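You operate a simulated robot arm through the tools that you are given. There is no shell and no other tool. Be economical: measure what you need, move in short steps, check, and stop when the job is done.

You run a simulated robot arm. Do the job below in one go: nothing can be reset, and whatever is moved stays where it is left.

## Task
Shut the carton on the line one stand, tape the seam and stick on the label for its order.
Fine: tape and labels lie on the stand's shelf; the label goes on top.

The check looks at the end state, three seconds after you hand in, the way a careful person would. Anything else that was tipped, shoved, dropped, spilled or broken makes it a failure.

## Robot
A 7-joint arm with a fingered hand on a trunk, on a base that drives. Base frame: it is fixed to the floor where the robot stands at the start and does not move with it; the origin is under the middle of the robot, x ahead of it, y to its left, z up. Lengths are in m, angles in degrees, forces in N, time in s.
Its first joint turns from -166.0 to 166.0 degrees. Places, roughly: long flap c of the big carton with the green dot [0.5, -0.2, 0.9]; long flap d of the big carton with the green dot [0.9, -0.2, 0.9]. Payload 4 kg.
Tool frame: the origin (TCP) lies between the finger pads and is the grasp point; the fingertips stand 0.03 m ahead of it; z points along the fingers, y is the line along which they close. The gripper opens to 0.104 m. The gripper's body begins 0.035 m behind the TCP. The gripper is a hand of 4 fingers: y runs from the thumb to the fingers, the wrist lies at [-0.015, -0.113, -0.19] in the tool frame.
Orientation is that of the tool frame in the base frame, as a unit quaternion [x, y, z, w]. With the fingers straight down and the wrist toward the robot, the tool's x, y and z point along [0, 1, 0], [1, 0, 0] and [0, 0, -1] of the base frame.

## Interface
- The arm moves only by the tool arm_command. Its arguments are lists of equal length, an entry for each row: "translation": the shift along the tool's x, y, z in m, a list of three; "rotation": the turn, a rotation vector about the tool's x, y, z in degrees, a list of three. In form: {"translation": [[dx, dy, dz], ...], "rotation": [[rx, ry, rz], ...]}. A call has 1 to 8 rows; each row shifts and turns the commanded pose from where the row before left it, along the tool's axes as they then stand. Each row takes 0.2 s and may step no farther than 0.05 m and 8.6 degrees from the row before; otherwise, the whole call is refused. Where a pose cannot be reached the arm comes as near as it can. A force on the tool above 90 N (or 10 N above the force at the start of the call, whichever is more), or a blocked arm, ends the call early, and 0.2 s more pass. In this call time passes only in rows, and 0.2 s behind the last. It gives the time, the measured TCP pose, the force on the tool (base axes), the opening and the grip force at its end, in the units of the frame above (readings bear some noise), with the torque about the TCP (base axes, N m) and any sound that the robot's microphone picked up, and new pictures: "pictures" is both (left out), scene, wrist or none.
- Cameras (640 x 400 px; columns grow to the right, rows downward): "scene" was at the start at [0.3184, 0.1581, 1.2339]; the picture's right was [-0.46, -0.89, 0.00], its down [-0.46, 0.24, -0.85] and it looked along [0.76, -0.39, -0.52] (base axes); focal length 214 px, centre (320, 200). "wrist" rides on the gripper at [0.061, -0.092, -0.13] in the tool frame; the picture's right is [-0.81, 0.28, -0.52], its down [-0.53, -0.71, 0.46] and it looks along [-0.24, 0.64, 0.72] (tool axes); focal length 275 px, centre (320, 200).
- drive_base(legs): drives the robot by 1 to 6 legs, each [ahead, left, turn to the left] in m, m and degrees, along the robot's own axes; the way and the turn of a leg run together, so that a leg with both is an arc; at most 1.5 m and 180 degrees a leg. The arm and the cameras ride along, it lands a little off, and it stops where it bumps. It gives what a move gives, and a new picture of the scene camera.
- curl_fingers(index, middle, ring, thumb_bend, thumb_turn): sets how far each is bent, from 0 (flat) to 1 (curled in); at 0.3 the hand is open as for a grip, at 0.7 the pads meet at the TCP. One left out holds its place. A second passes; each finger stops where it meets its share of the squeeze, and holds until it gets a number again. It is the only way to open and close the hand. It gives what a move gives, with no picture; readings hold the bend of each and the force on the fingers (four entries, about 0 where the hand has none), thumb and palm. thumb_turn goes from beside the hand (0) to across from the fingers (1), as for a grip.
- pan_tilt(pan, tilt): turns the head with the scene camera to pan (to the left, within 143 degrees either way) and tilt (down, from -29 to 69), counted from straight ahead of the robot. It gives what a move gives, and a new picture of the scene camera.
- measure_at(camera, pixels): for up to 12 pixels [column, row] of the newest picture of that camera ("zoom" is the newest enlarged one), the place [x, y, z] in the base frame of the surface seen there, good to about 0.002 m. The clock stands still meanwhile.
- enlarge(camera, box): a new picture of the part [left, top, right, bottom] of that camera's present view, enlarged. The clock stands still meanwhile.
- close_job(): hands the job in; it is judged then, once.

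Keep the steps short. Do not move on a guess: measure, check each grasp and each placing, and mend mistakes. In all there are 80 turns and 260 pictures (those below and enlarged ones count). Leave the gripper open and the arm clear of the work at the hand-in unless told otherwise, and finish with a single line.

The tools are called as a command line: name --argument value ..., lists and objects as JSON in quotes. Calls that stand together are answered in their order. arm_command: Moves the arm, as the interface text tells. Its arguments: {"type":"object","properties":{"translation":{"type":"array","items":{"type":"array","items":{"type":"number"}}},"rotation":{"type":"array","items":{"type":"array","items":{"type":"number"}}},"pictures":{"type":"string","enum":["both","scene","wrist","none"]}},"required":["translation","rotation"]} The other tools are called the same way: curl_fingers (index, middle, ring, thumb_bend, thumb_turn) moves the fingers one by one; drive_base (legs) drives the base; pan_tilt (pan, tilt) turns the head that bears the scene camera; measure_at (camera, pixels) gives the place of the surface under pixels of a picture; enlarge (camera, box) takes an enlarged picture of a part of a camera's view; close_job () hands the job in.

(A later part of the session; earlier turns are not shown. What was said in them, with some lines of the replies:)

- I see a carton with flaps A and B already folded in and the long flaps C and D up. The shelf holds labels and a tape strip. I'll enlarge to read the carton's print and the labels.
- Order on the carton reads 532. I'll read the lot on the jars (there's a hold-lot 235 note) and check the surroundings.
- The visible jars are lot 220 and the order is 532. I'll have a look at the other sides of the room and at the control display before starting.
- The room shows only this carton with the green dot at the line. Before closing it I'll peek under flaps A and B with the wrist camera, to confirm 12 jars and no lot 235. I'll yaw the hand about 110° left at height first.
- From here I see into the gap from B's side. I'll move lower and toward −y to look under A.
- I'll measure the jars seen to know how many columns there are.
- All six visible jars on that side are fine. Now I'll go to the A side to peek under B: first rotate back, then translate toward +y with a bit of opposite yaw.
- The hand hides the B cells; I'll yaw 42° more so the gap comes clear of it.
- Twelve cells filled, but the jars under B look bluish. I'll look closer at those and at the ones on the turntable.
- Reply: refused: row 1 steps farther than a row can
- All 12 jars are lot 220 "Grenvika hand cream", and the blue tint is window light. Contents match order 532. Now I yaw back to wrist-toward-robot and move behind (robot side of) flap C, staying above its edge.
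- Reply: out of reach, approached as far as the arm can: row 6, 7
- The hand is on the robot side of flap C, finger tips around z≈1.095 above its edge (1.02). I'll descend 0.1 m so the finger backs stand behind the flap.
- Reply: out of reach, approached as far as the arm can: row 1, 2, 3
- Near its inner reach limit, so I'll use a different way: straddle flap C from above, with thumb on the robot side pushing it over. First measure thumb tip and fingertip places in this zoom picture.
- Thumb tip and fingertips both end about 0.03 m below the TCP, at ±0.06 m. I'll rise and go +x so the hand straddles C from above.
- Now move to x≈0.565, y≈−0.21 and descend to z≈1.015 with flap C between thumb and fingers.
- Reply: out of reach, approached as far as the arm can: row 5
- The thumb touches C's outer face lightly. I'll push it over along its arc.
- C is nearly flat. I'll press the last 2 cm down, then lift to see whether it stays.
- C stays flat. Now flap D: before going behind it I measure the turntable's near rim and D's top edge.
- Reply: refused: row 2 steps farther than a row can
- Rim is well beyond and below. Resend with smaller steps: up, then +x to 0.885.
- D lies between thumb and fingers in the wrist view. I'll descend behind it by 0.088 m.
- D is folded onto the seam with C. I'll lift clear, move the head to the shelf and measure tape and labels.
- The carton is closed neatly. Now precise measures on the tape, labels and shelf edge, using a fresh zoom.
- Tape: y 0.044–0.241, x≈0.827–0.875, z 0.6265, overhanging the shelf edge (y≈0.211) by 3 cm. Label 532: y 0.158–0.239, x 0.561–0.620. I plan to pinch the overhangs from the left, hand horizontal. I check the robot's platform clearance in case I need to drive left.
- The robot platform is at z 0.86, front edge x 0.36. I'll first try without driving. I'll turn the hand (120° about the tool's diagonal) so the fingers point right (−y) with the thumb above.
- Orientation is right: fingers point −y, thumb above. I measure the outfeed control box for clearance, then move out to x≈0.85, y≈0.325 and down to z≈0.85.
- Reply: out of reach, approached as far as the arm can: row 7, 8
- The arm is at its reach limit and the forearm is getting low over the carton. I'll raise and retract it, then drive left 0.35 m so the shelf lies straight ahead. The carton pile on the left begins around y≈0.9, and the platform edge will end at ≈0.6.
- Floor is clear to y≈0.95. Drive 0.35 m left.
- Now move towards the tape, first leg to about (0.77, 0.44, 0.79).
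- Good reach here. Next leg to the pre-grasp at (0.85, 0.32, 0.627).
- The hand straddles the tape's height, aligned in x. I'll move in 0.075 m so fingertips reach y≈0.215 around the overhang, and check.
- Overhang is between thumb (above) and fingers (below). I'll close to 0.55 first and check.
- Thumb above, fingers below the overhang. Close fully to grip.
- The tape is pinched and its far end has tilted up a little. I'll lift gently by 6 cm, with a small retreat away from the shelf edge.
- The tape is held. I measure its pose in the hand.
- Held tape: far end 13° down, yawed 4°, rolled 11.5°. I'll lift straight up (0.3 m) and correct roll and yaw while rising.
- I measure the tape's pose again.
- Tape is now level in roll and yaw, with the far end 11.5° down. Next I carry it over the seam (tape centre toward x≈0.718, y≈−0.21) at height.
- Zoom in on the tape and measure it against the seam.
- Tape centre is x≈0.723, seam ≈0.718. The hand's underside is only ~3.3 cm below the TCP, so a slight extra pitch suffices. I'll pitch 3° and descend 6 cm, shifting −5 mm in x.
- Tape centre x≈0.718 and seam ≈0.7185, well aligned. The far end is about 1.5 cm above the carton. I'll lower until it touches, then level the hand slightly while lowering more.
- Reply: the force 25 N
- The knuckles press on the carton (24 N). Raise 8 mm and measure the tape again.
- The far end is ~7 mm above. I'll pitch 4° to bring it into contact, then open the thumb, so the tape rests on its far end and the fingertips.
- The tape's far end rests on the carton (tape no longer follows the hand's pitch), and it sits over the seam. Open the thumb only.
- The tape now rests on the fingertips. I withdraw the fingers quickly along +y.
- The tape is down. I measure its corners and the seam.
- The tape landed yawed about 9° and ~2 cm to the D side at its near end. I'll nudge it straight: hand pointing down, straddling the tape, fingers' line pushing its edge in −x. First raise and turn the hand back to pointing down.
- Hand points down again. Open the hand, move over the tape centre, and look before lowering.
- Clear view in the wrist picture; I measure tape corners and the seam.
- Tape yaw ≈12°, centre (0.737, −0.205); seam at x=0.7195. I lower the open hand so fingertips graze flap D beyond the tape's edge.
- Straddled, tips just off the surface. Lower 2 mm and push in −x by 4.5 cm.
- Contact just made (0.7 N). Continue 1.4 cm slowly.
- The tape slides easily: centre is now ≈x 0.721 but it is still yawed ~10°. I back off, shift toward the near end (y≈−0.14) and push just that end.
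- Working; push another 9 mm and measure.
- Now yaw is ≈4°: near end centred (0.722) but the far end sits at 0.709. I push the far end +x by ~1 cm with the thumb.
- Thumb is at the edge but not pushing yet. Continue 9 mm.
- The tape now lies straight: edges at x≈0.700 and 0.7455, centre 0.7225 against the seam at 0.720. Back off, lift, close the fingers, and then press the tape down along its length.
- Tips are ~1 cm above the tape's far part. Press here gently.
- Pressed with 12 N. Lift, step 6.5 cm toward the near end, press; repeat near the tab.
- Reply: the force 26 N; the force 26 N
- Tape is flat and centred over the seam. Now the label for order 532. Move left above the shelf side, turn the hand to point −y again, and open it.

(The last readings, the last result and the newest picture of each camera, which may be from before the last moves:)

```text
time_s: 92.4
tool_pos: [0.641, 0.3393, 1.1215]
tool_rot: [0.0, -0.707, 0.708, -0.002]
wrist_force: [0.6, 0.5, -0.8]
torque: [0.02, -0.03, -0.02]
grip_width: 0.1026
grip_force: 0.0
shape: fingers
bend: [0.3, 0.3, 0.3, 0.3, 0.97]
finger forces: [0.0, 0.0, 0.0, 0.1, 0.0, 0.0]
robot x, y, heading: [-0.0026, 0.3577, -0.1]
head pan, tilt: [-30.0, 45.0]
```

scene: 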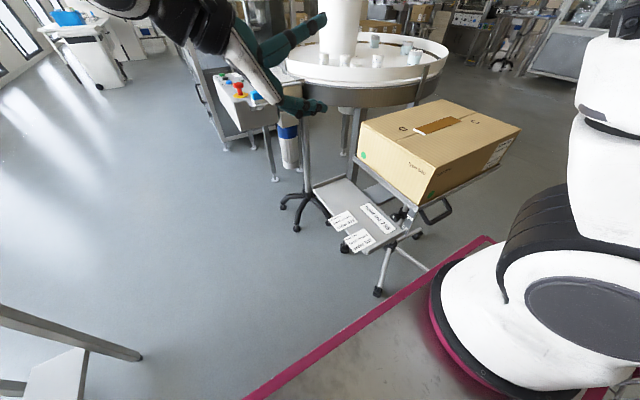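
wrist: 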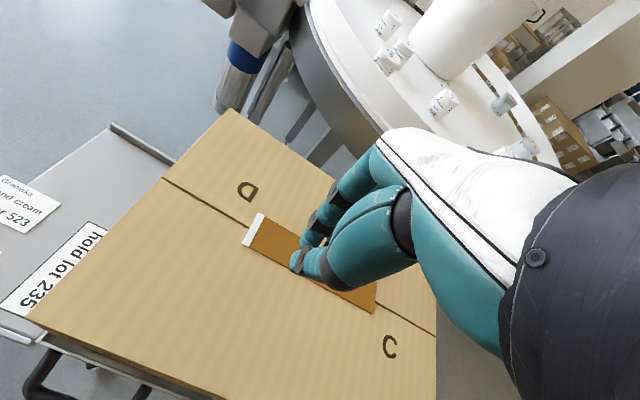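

I measure label 532 again and descend toward it.

enlarge --camera "scene" --box '[310, 180, 420, 270]'

measure_at --camera "scene" --pixels '[[344, 238.5], [351, 252], [374, 243], [367, 230.5], [358, 241], [333, 215], [356, 224]]'

arm_command --translation '[[0.006, 0.047, 0], [0.006, 0.047, 0], [0.006, 0.047, 0], [0.006, 0.047, 0], [0.006, 0.047, 0], [0.006, 0.047, 0], [0.006, 0.047, 0], [0.006, 0.047, 0]]' --rotation '[[0, 0, 0], [0, 0, 0], [0, 0, 0], [0, 0, 0], [0, 0, 0], [0, 0, 0], [0, 0, 0], [0, 0, 0]]' --pictures "both"

```text
4.44 times, centred on (365, 225) of scene
```

zoom: 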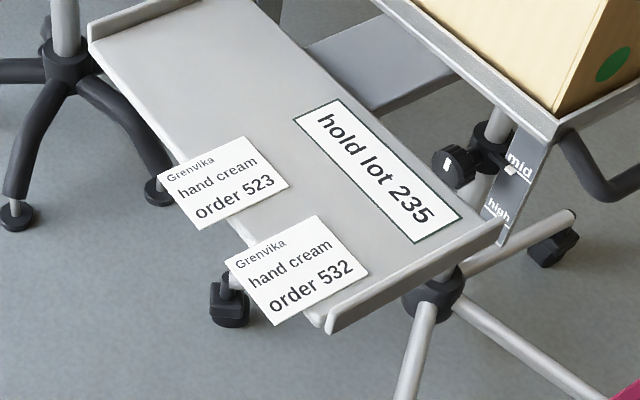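

```text
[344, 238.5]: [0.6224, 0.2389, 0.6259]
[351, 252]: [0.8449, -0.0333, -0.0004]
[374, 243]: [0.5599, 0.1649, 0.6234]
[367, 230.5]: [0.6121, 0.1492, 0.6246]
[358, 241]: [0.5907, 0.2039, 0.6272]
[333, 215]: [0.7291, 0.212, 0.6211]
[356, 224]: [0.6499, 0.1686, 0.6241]
```

```text
time_s: 94.2
tool_pos: [0.5922, 0.3383, 0.7469]
tool_rot: [0.001, -0.707, 0.707, -0.002]
wrist_force: [0.1, 0.5, -0.3]
torque: [-0.02, -0.01, -0.02]
grip_width: 0.1028
grip_force: 0.0
shape: fingers
bend: [0.3, 0.3, 0.3, 0.3, 0.97]
finger forces: [0.1, 0.1, 0.0, 0.0, 0.0, 0.0]
robot x, y, heading: [0.001, 0.3537, -0.1]
head pan, tilt: [-30.0, 45.0]
```

scene: 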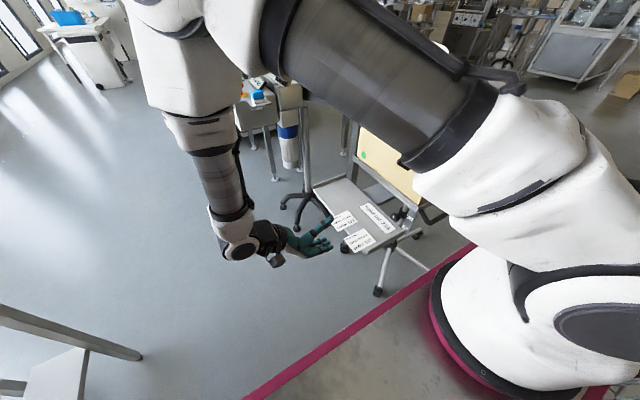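
wrist: 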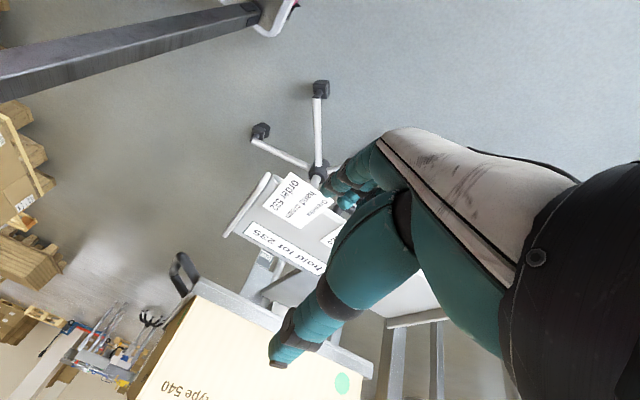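

Label 532: x 0.561–0.622, end at y≈0.240. Descend to its height and straddle the overhang.

arm_command --translation '[[0, 0.04, 0.006], [0, 0.04, 0.006], [0, 0.0405, 0.006], [0, 0, 0.04], [0, 0, 0.035]]' --rotation '[[0, 0, 0], [0, 0, 0], [0, 0, 0], [0, 0, 0], [0, 0, 0]]' --pictures "both"

enlarge --camera "scene" --box '[290, 190, 400, 280]'

```text
time_s: 95.4
tool_pos: [0.5941, 0.2456, 0.6265]
tool_rot: [0.0, -0.707, 0.708, -0.003]
wrist_force: [0.9, -0.2, -0.7]
torque: [-0.04, 0.01, -0.02]
grip_width: 0.1032
grip_force: 0.1
shape: fingers
bend: [0.3, 0.3, 0.3, 0.3, 0.97]
finger forces: [0.0, 0.0, 0.0, 0.1, 0.0, 0.0]
robot x, y, heading: [0.0007, 0.3529, -0.1]
head pan, tilt: [-30.0, 45.0]
```

scene: 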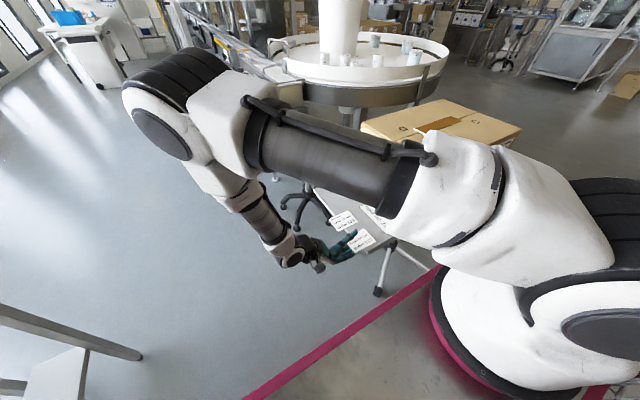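
wrist: 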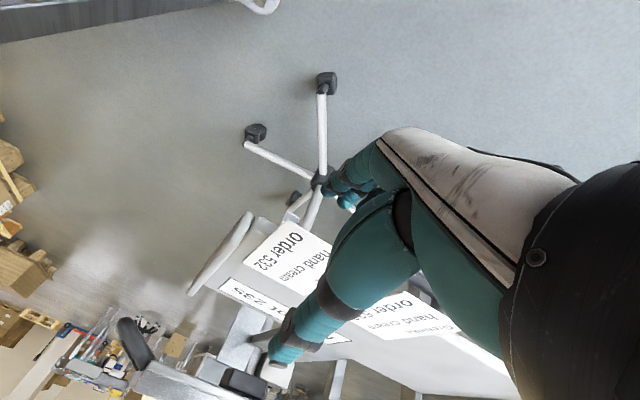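

```text
4.44 times, centred on (345, 235) of scene
```

zoom: 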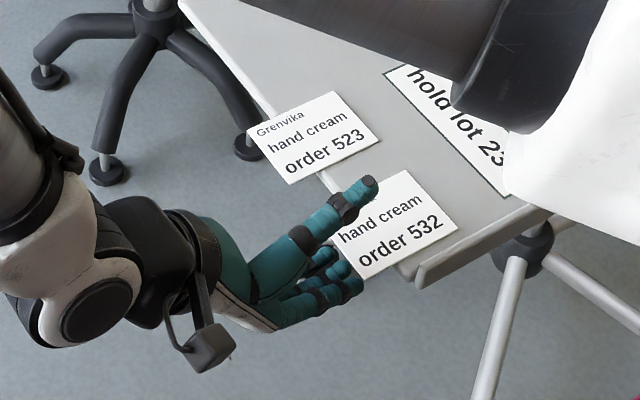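

Thumb is above, fingers below label 532. I back off 4 mm (to keep fingers off the shelf edge) and close in two stages.

arm_command --translation '[[0.002, 0, -0.004]]' --rotation '[[0, 0, 0]]' --pictures "none"

curl_fingers --index 0.6 --middle 0.6 --ring 0.6 --thumb_bend 0.6

curl_fingers --index 0.72 --middle 0.72 --ring 0.72 --thumb_bend 0.72

enlarge --camera "scene" --box '[290, 190, 400, 280]'

```text
time_s: 95.8
tool_pos: [0.592, 0.2494, 0.6251]
tool_rot: [0.0, -0.707, 0.707, -0.001]
wrist_force: [1.1, -0.8, 0.5]
torque: [0.0, 0.02, 0.03]
grip_width: 0.1028
grip_force: 0.0
shape: fingers
bend: [0.3, 0.3, 0.3, 0.3, 0.97]
finger forces: [0.0, 0.0, 0.1, 0.0, 0.0, 0.1]
robot x, y, heading: [-0.0024, 0.3547, 0.1]
head pan, tilt: [-30.0, 45.0]
```

```text
time_s: 96.8
tool_pos: [0.5913, 0.2496, 0.6265]
tool_rot: [0.001, -0.707, 0.708, -0.002]
wrist_force: [0.4, -0.5, -0.3]
torque: [-0.01, -0.01, 0.0]
grip_width: 0.0267
grip_force: 0.0
shape: fingers
bend: [0.6, 0.6, 0.6, 0.6, 0.97]
finger forces: [0.0, 0.0, 0.0, 0.0, 0.0, 0.0]
robot x, y, heading: [-0.0026, 0.3578, 0.0]
head pan, tilt: [-30.0, 45.0]
```

```text
time_s: 97.8
tool_pos: [0.592, 0.2497, 0.6267]
tool_rot: [0.0, -0.707, 0.707, -0.001]
wrist_force: [0.0, 0.3, 0.9]
torque: [-0.01, 0.0, -0.01]
grip_width: 0.0001
grip_force: 3.1
shape: fingers
bend: [0.72, 0.72, 0.72, 0.71, 0.97]
finger forces: [1.9, 0.7, 0.0, 0.1, 3.1, 0.1]
robot x, y, heading: [0.0017, 0.3534, -0.0]
head pan, tilt: [-30.0, 45.0]
```

```text
4.44 times, centred on (345, 235) of scene
```

zoom: 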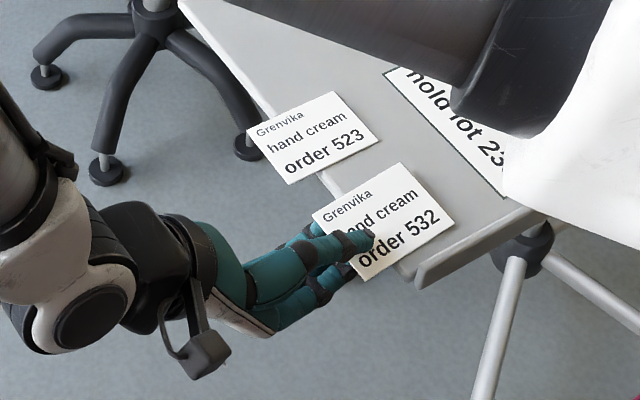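

Label 532 is pinched. Lift straight up, a little then more, and look.

arm_command --translation '[[0, -0.015, 0], [0, -0.03, 0], [0, -0.045, 0], [0, -0.048, 0], [0, -0.048, 0], [0, -0.048, 0], [0, -0.048, 0], [0, -0.048, 0]]' --rotation '[[0, 0, 0], [0, 0, 0], [0, 0, 0], [0, 0, 0], [0, 0, 0], [0, 0, 0], [0, 0, 0], [0, 0, 0]]' --pictures "both"

pan_tilt --pan -20 --tilt 30

```text
time_s: 99.6
tool_pos: [0.5914, 0.2501, 0.957]
tool_rot: [0.001, -0.707, 0.708, -0.001]
wrist_force: [0.2, 0.0, -0.1]
torque: [0.0, 0.01, -0.01]
grip_width: 0.0
grip_force: 2.6
shape: fingers
bend: [0.72, 0.72, 0.72, 0.71, 0.97]
finger forces: [2.1, 0.3, 0.0, 0.0, 2.5, 0.0]
robot x, y, heading: [-0.0008, 0.3555, 0.0]
head pan, tilt: [-30.0, 45.0]
```

scene: 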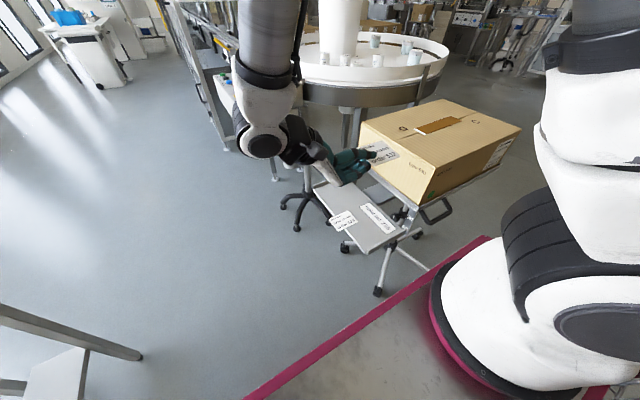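
wrist: 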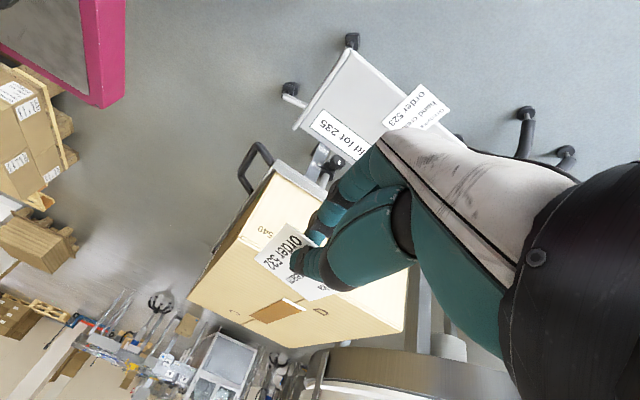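

```text
time_s: 100.3
tool_pos: [0.5917, 0.2502, 0.9551]
tool_rot: [0.001, -0.707, 0.708, -0.002]
wrist_force: [0.4, -0.1, -0.6]
torque: [-0.01, 0.0, 0.02]
grip_width: 0.0001
grip_force: 2.0
shape: fingers
bend: [0.72, 0.72, 0.72, 0.71, 0.97]
finger forces: [2.1, 0.3, 0.0, 0.0, 2.4, 0.0]
robot x, y, heading: [-0.0005, 0.3538, 0.1]
head pan, tilt: [-20.0, 30.0]
```

scene: 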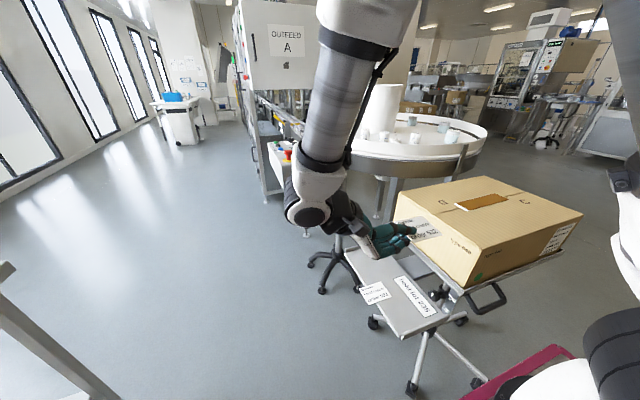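

Held. Measure its tilt.

enlarge --camera "scene" --box '[370, 195, 460, 260]'

```text
6.15 times, centred on (415, 228) of scene
```

zoom: 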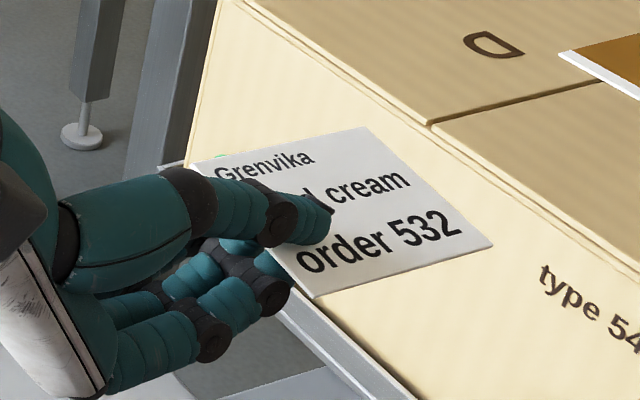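

measure_at --camera "zoom" --pixels '[[360, 132], [485, 242], [318, 290], [205, 160], [345, 150], [420, 190], [440, 245], [370, 265], [300, 165]]'

```text
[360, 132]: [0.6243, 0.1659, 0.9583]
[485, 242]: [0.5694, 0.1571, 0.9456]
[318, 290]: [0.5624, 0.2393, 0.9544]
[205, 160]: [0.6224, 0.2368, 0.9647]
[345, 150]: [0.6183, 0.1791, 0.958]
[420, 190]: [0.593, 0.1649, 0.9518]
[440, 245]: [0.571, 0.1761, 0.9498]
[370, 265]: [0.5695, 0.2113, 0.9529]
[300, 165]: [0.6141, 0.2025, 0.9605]
```

Label is rolled ≈11°, yawed ≈3°, pitched 6°. I raise 8 cm, level roll and yaw, and add 14° of pitch so its far edge will touch first.

arm_command --translation '[[0, -0.04, 0], [0, -0.04, 0], [0, 0, 0], [0, 0, 0], [0, 0, 0], [0, 0, 0]]' --rotation '[[0, 0, 0], [0, 0, 0], [0, 1.5, -5.5], [0, 1.5, -5.5], [-6.85, -1.35, -0.35], [-6.85, -1.35, -0.35]]' --pictures "none"

enlarge --camera "scene" --box '[360, 165, 450, 240]'

```text
time_s: 101.7
tool_pos: [0.591, 0.2509, 1.0353]
tool_rot: [-0.061, 0.784, -0.613, -0.078]
wrist_force: [-0.3, 0.6, -0.6]
torque: [-0.02, -0.02, -0.01]
grip_width: 0.0
grip_force: 2.4
shape: fingers
bend: [0.72, 0.72, 0.72, 0.71, 0.97]
finger forces: [2.1, 0.3, 0.0, 0.1, 2.4, 0.1]
robot x, y, heading: [0.0, 0.3517, -0.1]
head pan, tilt: [-20.0, 30.0]
```

```text
5.33 times, centred on (405, 202) of scene
```

zoom: 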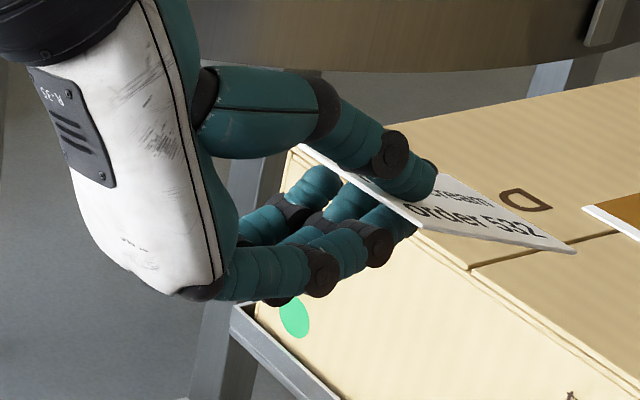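

measure_at --camera "zoom" --pixels '[[570, 248], [430, 228], [460, 182], [306, 150], [500, 238], [500, 210], [450, 200], [300, 295], [325, 285]]'

```text
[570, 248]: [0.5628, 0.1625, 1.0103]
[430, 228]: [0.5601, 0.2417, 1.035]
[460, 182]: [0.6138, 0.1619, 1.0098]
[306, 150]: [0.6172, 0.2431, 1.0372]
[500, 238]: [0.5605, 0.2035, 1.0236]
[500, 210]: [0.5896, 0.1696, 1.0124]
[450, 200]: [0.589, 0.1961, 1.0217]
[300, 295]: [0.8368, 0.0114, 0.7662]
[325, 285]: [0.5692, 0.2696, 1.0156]
```

Label now level in roll/yaw and pitched 17° down. Carry it over flap C (target centre x≈0.628, y≈−0.205).

arm_command --translation '[[-0.0044, -0.0117, 0.0437], [-0.0044, -0.0117, 0.0437], [-0.0044, -0.0117, 0.0437], [-0.0044, -0.0117, 0.0437], [-0.0044, -0.0117, 0.0437], [-0.0044, -0.0117, 0.0437], [-0.0044, -0.0117, 0.0437], [-0.0044, -0.0117, 0.0437]]' --rotation '[[0, 0, 0], [0, 0, 0], [0, 0, 0], [0, 0, 0], [0, 0, 0], [0, 0, 0], [0, 0, 0], [0, 0, 0]]' --pictures "none"

arm_command --translation '[[-0.0044, -0.0117, 0.0437], [0, 0, 0]]' --rotation '[[0, 0, 0], [-4.9, -0.95, -0.24]]' --pictures "none"

pan_tilt --pan -45 --tilt 30

enlarge --camera "scene" --box '[320, 120, 440, 210]'

```text
time_s: 103.5
tool_pos: [0.6253, -0.1115, 1.0342]
tool_rot: [-0.06, 0.783, -0.614, -0.078]
wrist_force: [0.1, 0.8, -0.2]
torque: [-0.02, -0.02, 0.03]
grip_width: 0.0
grip_force: 2.4
shape: fingers
bend: [0.72, 0.72, 0.72, 0.71, 0.97]
finger forces: [2.2, 0.3, 0.1, 0.0, 2.4, 0.0]
robot x, y, heading: [0.0014, 0.3517, 0.0]
head pan, tilt: [-20.0, 30.0]
```

```text
time_s: 104.1
tool_pos: [0.63, -0.1578, 1.0354]
tool_rot: [-0.063, 0.81, -0.579, -0.075]
wrist_force: [0.8, 0.4, 0.5]
torque: [0.05, -0.01, -0.02]
grip_width: 0.0
grip_force: 2.1
shape: fingers
bend: [0.72, 0.72, 0.72, 0.71, 0.97]
finger forces: [2.1, 0.3, 0.1, 0.0, 2.4, 0.1]
robot x, y, heading: [-0.0003, 0.3527, -0.4]
head pan, tilt: [-20.0, 30.0]
```

```text
time_s: 105.0
tool_pos: [0.6304, -0.1572, 1.0352]
tool_rot: [-0.063, 0.81, -0.579, -0.075]
wrist_force: [-1.0, -0.2, -0.6]
torque: [-0.03, 0.01, 0.01]
grip_width: 0.0002
grip_force: 3.1
shape: fingers
bend: [0.72, 0.72, 0.72, 0.71, 0.97]
finger forces: [2.3, 0.3, 0.0, 0.0, 2.4, 0.0]
robot x, y, heading: [0.0001, 0.3549, 0.0]
head pan, tilt: [-45.0, 30.0]
```

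scene: 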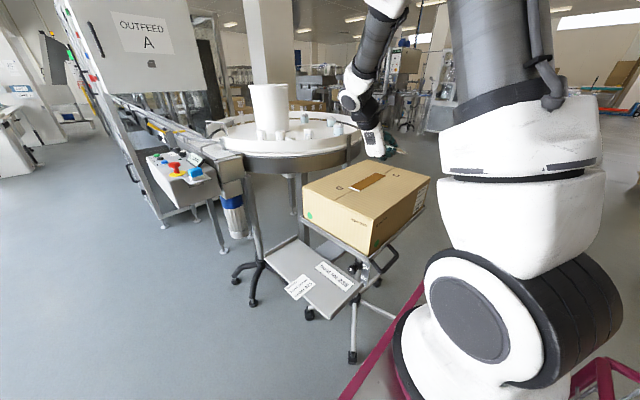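

```text
4.44 times, centred on (380, 165) of scene
```

zoom: 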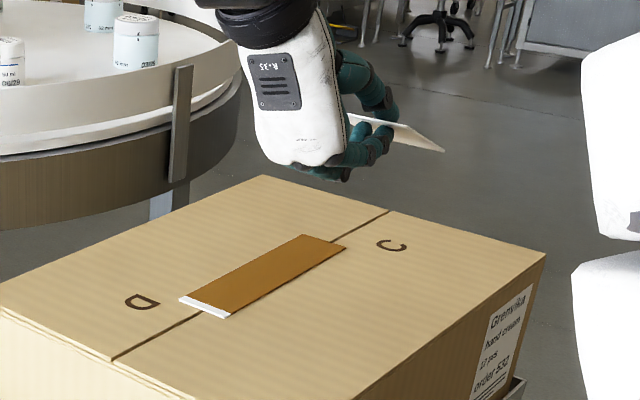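

Over flap C. Descend 11 cm, then measure.

arm_command --translation '[[-0.0072, 0.0341, 0.0118], [-0.0072, 0.0341, 0.0118], [-0.0072, 0.0341, 0.0118]]' --rotation '[[0, 0, 0], [0, 0, 0], [0, 0, 0]]' --pictures "wrist"

enlarge --camera "scene" --box '[350, 145, 430, 205]'

measure_at --camera "wrist" --pixels '[[290, 240], [260, 260], [275, 270], [300, 285], [310, 240], [325, 290]]'

```text
time_s: 105.8
tool_pos: [0.6308, -0.1582, 0.9241]
tool_rot: [-0.063, 0.81, -0.579, -0.075]
wrist_force: [0.3, -0.5, 0.4]
torque: [0.02, -0.04, -0.01]
grip_width: 0.0
grip_force: 2.4
shape: fingers
bend: [0.72, 0.72, 0.72, 0.71, 0.97]
finger forces: [2.2, 0.3, 0.0, 0.0, 2.4, 0.0]
robot x, y, heading: [0.0033, 0.3535, -0.2]
head pan, tilt: [-45.0, 30.0]
```

wrist: 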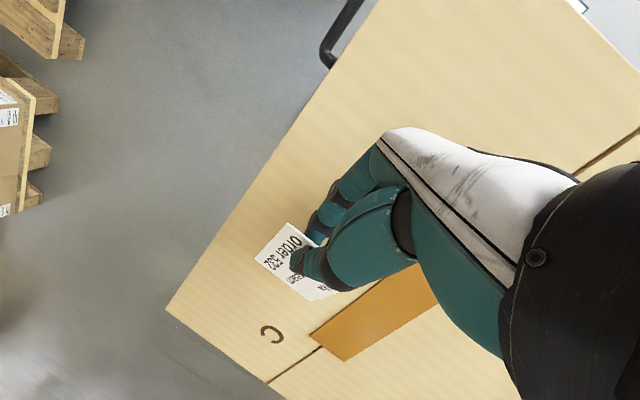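

```text
6.67 times, centred on (390, 175) of scene
```

zoom: 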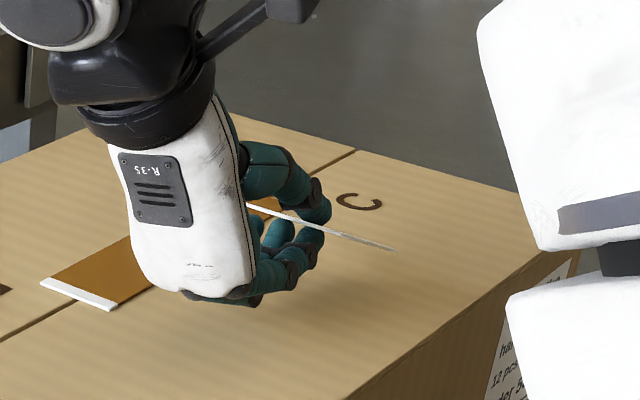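

```text
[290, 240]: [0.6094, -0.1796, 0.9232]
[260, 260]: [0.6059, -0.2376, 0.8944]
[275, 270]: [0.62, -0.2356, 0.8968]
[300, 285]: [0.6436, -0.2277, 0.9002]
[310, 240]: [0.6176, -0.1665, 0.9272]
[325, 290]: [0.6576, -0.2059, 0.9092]
```

Far edge ≈2 cm above the flap. Check the hand's lowest part clearance.

measure_at --camera "zoom" --pixels '[[245, 300], [215, 298], [190, 290], [275, 285], [300, 268], [390, 249], [345, 235]]'

```text
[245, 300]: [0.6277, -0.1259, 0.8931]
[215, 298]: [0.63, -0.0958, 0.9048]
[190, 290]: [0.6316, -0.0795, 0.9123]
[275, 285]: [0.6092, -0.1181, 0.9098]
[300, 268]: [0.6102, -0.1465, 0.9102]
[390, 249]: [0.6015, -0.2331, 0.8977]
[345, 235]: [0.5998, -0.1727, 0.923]
```

Knuckles and label edge are equally high, so I pitch 6° more and go down 1.3 cm so the label edge touches first.

arm_command --translation '[[0, 0, 0], [-0.0014, 0.0063, 0.003], [-0.0013, 0.0055, 0.0027]]' --rotation '[[-5.9, -1.1, -0.3], [0, 0, 0], [0, 0, 0]]' --pictures "wrist"

measure_at --camera "wrist" --pixels '[[290, 240], [260, 260], [275, 270], [300, 285], [310, 240], [325, 290], [245, 290]]'

enlarge --camera "scene" --box '[350, 145, 430, 205]'

```text
time_s: 106.6
tool_pos: [0.6314, -0.1579, 0.9121]
tool_rot: [-0.068, 0.839, -0.535, -0.072]
wrist_force: [-0.7, 0.5, -0.3]
torque: [-0.03, -0.02, 0.0]
grip_width: 0.0
grip_force: 2.6
shape: fingers
bend: [0.72, 0.72, 0.72, 0.71, 0.97]
finger forces: [2.1, 0.4, 0.0, 0.0, 2.4, 0.0]
robot x, y, heading: [-0.0035, 0.3538, -0.0]
head pan, tilt: [-45.0, 30.0]
```

wrist: 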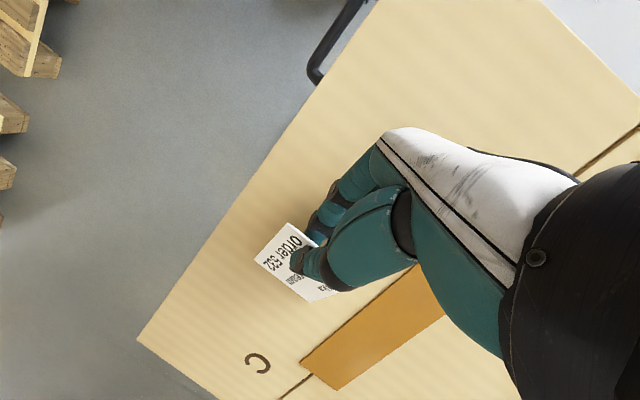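

```text
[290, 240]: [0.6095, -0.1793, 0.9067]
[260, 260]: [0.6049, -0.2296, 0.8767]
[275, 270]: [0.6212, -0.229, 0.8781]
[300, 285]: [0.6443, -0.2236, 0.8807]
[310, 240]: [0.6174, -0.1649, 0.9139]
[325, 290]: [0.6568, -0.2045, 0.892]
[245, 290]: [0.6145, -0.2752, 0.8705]
```

```text
6.67 times, centred on (390, 175) of scene
```

zoom: 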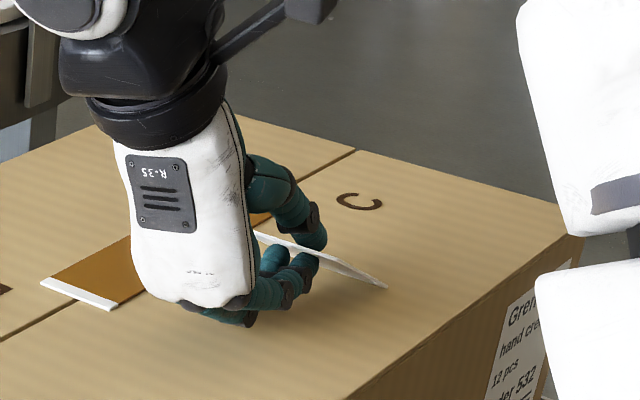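

Far edge is ~2 mm off. Lower 2 mm, then open the thumb.

arm_command --translation '[[-0.0004, 0.002, 0.001]]' --rotation '[[0, 0, 0]]' --pictures "none"

curl_fingers --thumb_bend 0.35

enlarge --camera "scene" --box '[350, 145, 430, 205]'

```text
time_s: 107.0
tool_pos: [0.6313, -0.1581, 0.9099]
tool_rot: [-0.067, 0.839, -0.536, -0.071]
wrist_force: [-0.1, -0.6, 0.0]
torque: [-0.01, 0.02, 0.05]
grip_width: 0.0001
grip_force: 2.8
shape: fingers
bend: [0.72, 0.72, 0.72, 0.71, 0.97]
finger forces: [2.1, 0.3, 0.1, 0.0, 2.4, 0.0]
robot x, y, heading: [-0.0041, 0.3537, 0.0]
head pan, tilt: [-45.0, 30.0]
```

```text
time_s: 108.0
tool_pos: [0.6327, -0.1582, 0.9099]
tool_rot: [-0.067, 0.839, -0.534, -0.072]
wrist_force: [-0.6, 0.4, -0.8]
torque: [0.02, 0.01, 0.0]
grip_width: 0.0406
grip_force: 0.0
shape: fingers
bend: [0.72, 0.72, 0.72, 0.35, 0.97]
finger forces: [0.1, 0.0, 0.0, 0.1, 0.0, 0.1]
robot x, y, heading: [0.0013, 0.3489, 0.0]
head pan, tilt: [-45.0, 30.0]
```

```text
6.67 times, centred on (390, 175) of scene
```

zoom: 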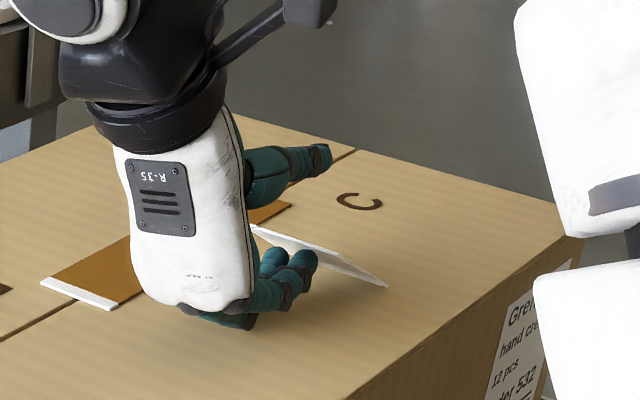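

The label rests on its far edge and the fingertips. Withdraw quickly along +y, then up.

arm_command --translation '[[-0.0016, 0.0196, -0.043], [-0.0016, 0.0196, -0.043], [0, 0, -0.045], [0, -0.02, -0.04], [0, -0.04, -0.02]]' --rotation '[[0, 0, 0], [0, 0, 0], [0, 0, 0], [0, 0, 0], [0, 0, 0]]' --pictures "both"

enlarge --camera "scene" --box '[320, 145, 440, 235]'

```text
time_s: 109.2
tool_pos: [0.6486, 0.006, 1.0054]
tool_rot: [-0.068, 0.839, -0.534, -0.073]
wrist_force: [0.6, 0.2, -0.8]
torque: [-0.01, 0.04, -0.02]
grip_width: 0.0407
grip_force: 0.1
shape: fingers
bend: [0.72, 0.72, 0.72, 0.35, 0.97]
finger forces: [0.0, 0.0, 0.0, 0.0, 0.0, 0.0]
robot x, y, heading: [0.0002, 0.3543, 0.1]
head pan, tilt: [-45.0, 30.0]
```

scene: 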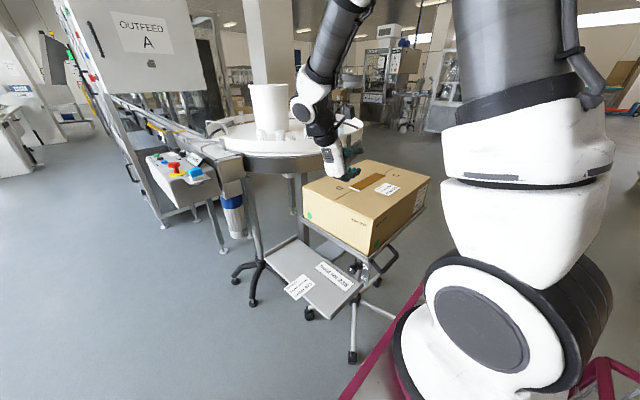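
wrist: 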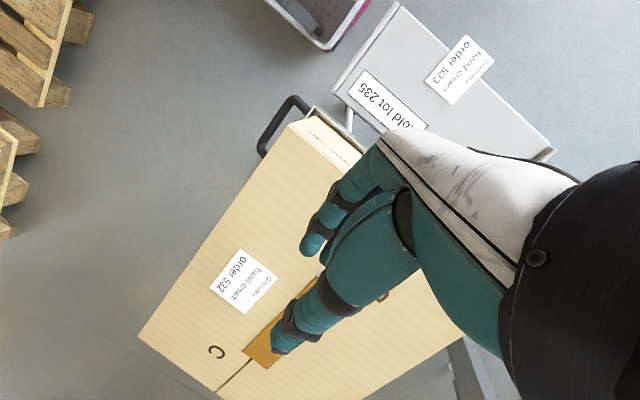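

```text
4.44 times, centred on (380, 190) of scene
```

zoom: 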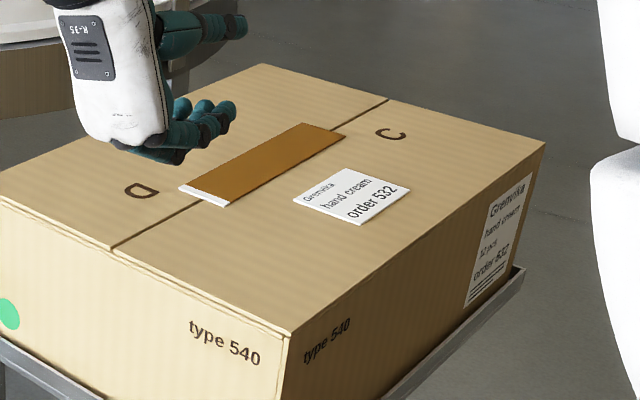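

The label lies neatly on flap C, legible and square. Measure it, and then turn the hand down to press it.

measure_at --camera "zoom" --pixels '[[297, 198], [361, 222], [408, 188], [347, 171], [350, 200], [184, 187], [226, 204], [342, 135], [304, 126]]'

arm_command --translation '[[0, -0.04, -0.02], [0, -0.04, -0.02], [0, 0, 0], [0, 0, 0], [0, 0, 0], [0, 0, 0], [0, 0, 0], [0, 0, 0]]' --rotation '[[0, 0, 0], [0, 0, 0], [-3.81, 4.58, 6.11], [-3.81, 4.58, 6.11], [-3.81, 4.58, 6.11], [-3.81, 4.58, 6.11], [-3.81, 4.58, 6.11], [-3.81, 4.58, 6.11]]' --pictures "none"

```text
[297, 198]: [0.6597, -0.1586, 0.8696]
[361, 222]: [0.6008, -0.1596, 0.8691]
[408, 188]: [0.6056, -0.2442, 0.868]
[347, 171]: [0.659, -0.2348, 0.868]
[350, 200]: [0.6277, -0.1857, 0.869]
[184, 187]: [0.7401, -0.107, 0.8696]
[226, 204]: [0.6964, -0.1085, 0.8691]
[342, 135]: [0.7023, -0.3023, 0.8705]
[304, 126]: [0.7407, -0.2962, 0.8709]
```

```text
time_s: 111.0
tool_pos: [0.6657, 0.01, 1.0944]
tool_rot: [0.339, 0.863, -0.358, -0.108]
wrist_force: [0.4, -0.7, -0.6]
torque: [-0.03, 0.02, -0.02]
grip_width: 0.041
grip_force: 0.1
shape: fingers
bend: [0.72, 0.72, 0.72, 0.35, 0.97]
finger forces: [0.1, 0.1, 0.1, 0.1, 0.1, 0.1]
robot x, y, heading: [0.0039, 0.3534, 0.0]
head pan, tilt: [-45.0, 30.0]
5 turns are left
```

Few turns left, so I'll bundle: finish turning the hand down, move above the label, close the thumb, and look before pressing.

arm_command --translation '[[0, 0, 0], [0, 0, 0], [0, 0, 0], [0, 0, 0], [0, 0, 0], [0, 0, 0], [0, 0, 0], [0, 0, 0]]' --rotation '[[-4.97, 2.67, 5.59], [-4.97, 2.67, 5.59], [-4.97, 2.67, 5.59], [-4.97, 2.67, 5.59], [-4.97, 2.67, 5.59], [-4.97, 2.67, 5.59], [-4.97, 2.67, 5.59], [-4.97, 2.67, 5.59]]' --pictures "none"

curl_fingers --index 0.7 --middle 0.7 --ring 0.7 --thumb_bend 0.7

arm_command --translation '[[-0.042, -0.007, 0], [-0.042, -0.007, 0], [-0.042, -0.007, 0], [-0.042, -0.007, 0], [-0.042, -0.008, 0], [0, 0, 0.05], [0, 0, 0.05], [0, 0, 0.05]]' --rotation '[[0, 0, 0], [0, 0, 0], [0, 0, 0], [0, 0, 0], [0, 0, 0], [0, 0, 0], [0, 0, 0], [0, 0, 0]]' --pictures "both"

enlarge --camera "scene" --box '[320, 125, 440, 215]'

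```text
time_s: 112.8
tool_pos: [0.6662, 0.0088, 1.0942]
tool_rot: [0.706, 0.709, 0.001, 0.001]
wrist_force: [0.4, -1.7, -0.6]
torque: [-0.02, -0.01, 0.02]
grip_width: 0.0407
grip_force: 0.1
shape: fingers
bend: [0.72, 0.72, 0.72, 0.35, 0.97]
finger forces: [0.1, 0.0, 0.0, 0.0, 0.0, 0.1]
robot x, y, heading: [0.0025, 0.3527, -0.1]
head pan, tilt: [-45.0, 30.0]
```

```text
time_s: 113.8
tool_pos: [0.6644, 0.011, 1.0948]
tool_rot: [0.705, 0.709, 0.0, 0.0]
wrist_force: [0.5, 0.5, 0.3]
torque: [-0.01, 0.0, 0.0]
grip_width: 0.0011
grip_force: 0.0
shape: fingers
bend: [0.7, 0.7, 0.7, 0.7, 0.97]
finger forces: [0.0, 0.0, 0.0, 0.0, 0.0, 0.0]
robot x, y, heading: [-0.0002, 0.3544, -0.0]
head pan, tilt: [-45.0, 30.0]
```

```text
time_s: 115.6
tool_pos: [0.6307, -0.1994, 0.9441]
tool_rot: [0.705, 0.709, -0.001, 0.0]
wrist_force: [-0.4, 0.4, -0.6]
torque: [-0.03, 0.01, -0.02]
grip_width: 0.001
grip_force: 0.1
shape: fingers
bend: [0.7, 0.7, 0.7, 0.7, 0.97]
finger forces: [0.1, 0.0, 0.0, 0.0, 0.0, 0.0]
robot x, y, heading: [-0.0015, 0.3504, 0.0]
head pan, tilt: [-45.0, 30.0]
```

scene: 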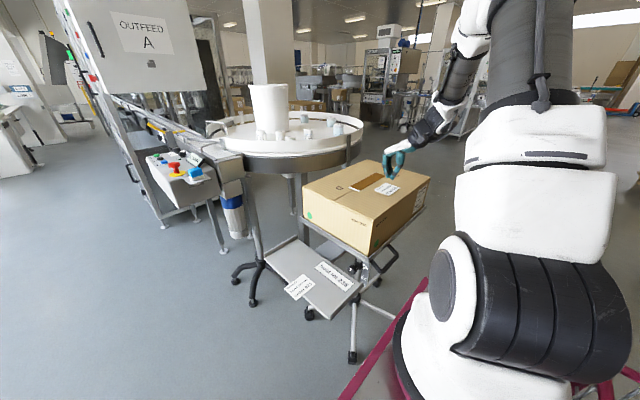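
wrist: 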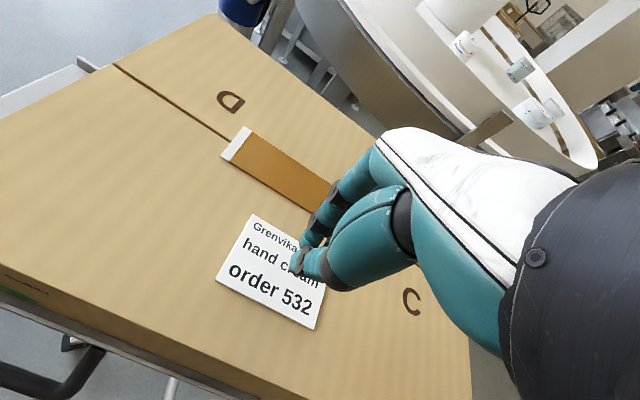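

```text
4.44 times, centred on (380, 170) of scene
4 turns are left
```

zoom: 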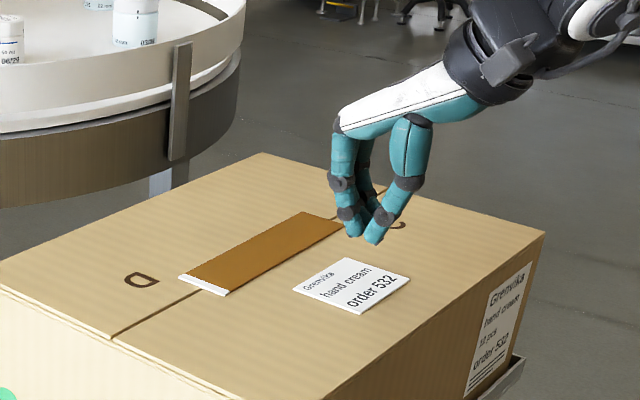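

Hand is centred above the label. Press straight down (≈4.6 cm travel), then lift straight up, open the hand away from the carton, and check.

arm_command --translation '[[0, 0, 0.03], [0, 0, 0.01], [0, 0, 0.004], [0, 0, 0.003], [0, 0, 0]]' --rotation '[[0, 0, 0], [0, 0, 0], [0, 0, 0], [0, 0, 0], [0, 0, 0]]' --pictures "none"

arm_command --translation '[[0, 0, -0.03], [0, 0, -0.045], [0, 0, -0.045], [0, 0, -0.045], [0, 0, -0.045], [0.02, -0.01, -0.04]]' --rotation '[[0, 0, 0], [0, 0, 0], [0, 0, 0], [0, 0, 0], [0, 0, 0], [0, 0, 0]]' --pictures "none"

curl_fingers --index 0.3 --middle 0.3 --ring 0.3 --thumb_bend 0.3

enlarge --camera "scene" --box '[260, 145, 440, 305]'

enlarge --camera "wrist" --box '[60, 100, 420, 380]'

```text
time_s: 116.8
tool_pos: [0.6294, -0.2004, 0.8998]
tool_rot: [0.706, 0.708, 0.0, 0.002]
wrist_force: [-5.3, 0.9, 45.6]
torque: [0.48, 0.55, 0.06]
grip_width: 0.0007
grip_force: 23.2
shape: fingers
bend: [0.7, 0.7, 0.7, 0.7, 0.97]
finger forces: [7.3, 0.4, 0.0, 0.0, 38.1, 0.0]
robot x, y, heading: [-0.0012, 0.3527, 0.3]
head pan, tilt: [-45.0, 30.0]
```

```text
time_s: 118.2
tool_pos: [0.6192, -0.1805, 1.1489]
tool_rot: [0.706, 0.708, 0.0, -0.001]
wrist_force: [0.4, -1.3, -0.4]
torque: [0.01, 0.01, -0.01]
grip_width: 0.0013
grip_force: 0.1
shape: fingers
bend: [0.7, 0.7, 0.7, 0.7, 0.97]
finger forces: [0.0, 0.0, 0.1, 0.0, 0.0, 0.0]
robot x, y, heading: [0.0002, 0.3528, -0.2]
head pan, tilt: [-45.0, 30.0]
```

```text
time_s: 119.2
tool_pos: [0.6198, -0.1809, 1.1486]
tool_rot: [0.705, 0.709, 0.001, 0.0]
wrist_force: [0.0, -0.9, -0.1]
torque: [0.01, -0.02, 0.0]
grip_width: 0.103
grip_force: 0.0
shape: fingers
bend: [0.3, 0.3, 0.3, 0.3, 0.97]
finger forces: [0.0, 0.1, 0.1, 0.0, 0.0, 0.1]
robot x, y, heading: [0.0003, 0.3551, 0.4]
head pan, tilt: [-45.0, 30.0]
```

```text
2.50 times, centred on (350, 225) of scene
```

zoom: 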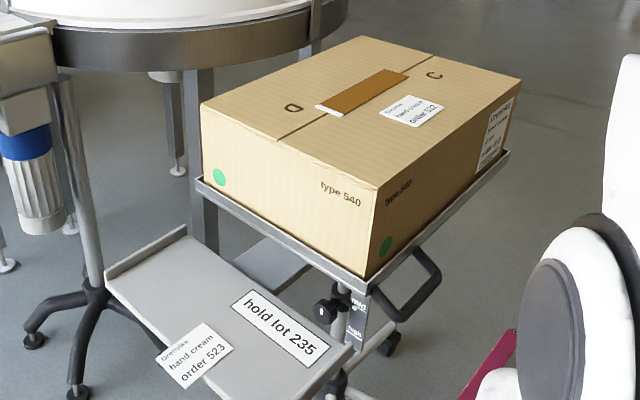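

```text
1.43 times, centred on (240, 240) of wrist
3 turns are left
```

zoom: 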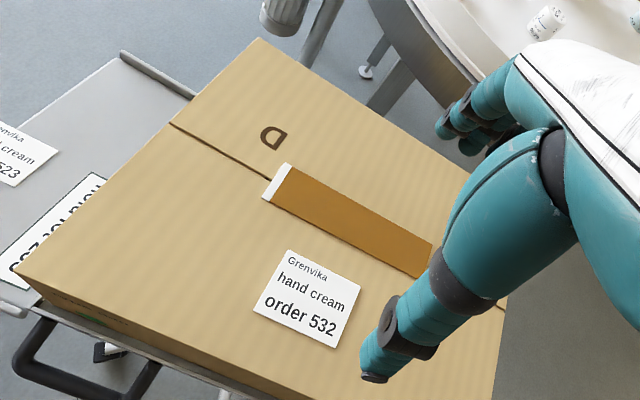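

Flaps shut, tape pressed on the seam, label 532 pressed flat on top, the other labels untouched. The hand is open and 25 cm clear above. I hand in.

close_job

```text
The job is handed in.
```

The line one carton is shut, its seam is taped along the middle, and the order 532 label is pressed flat on top; the other two labels were left where they were, and I handed the job in.
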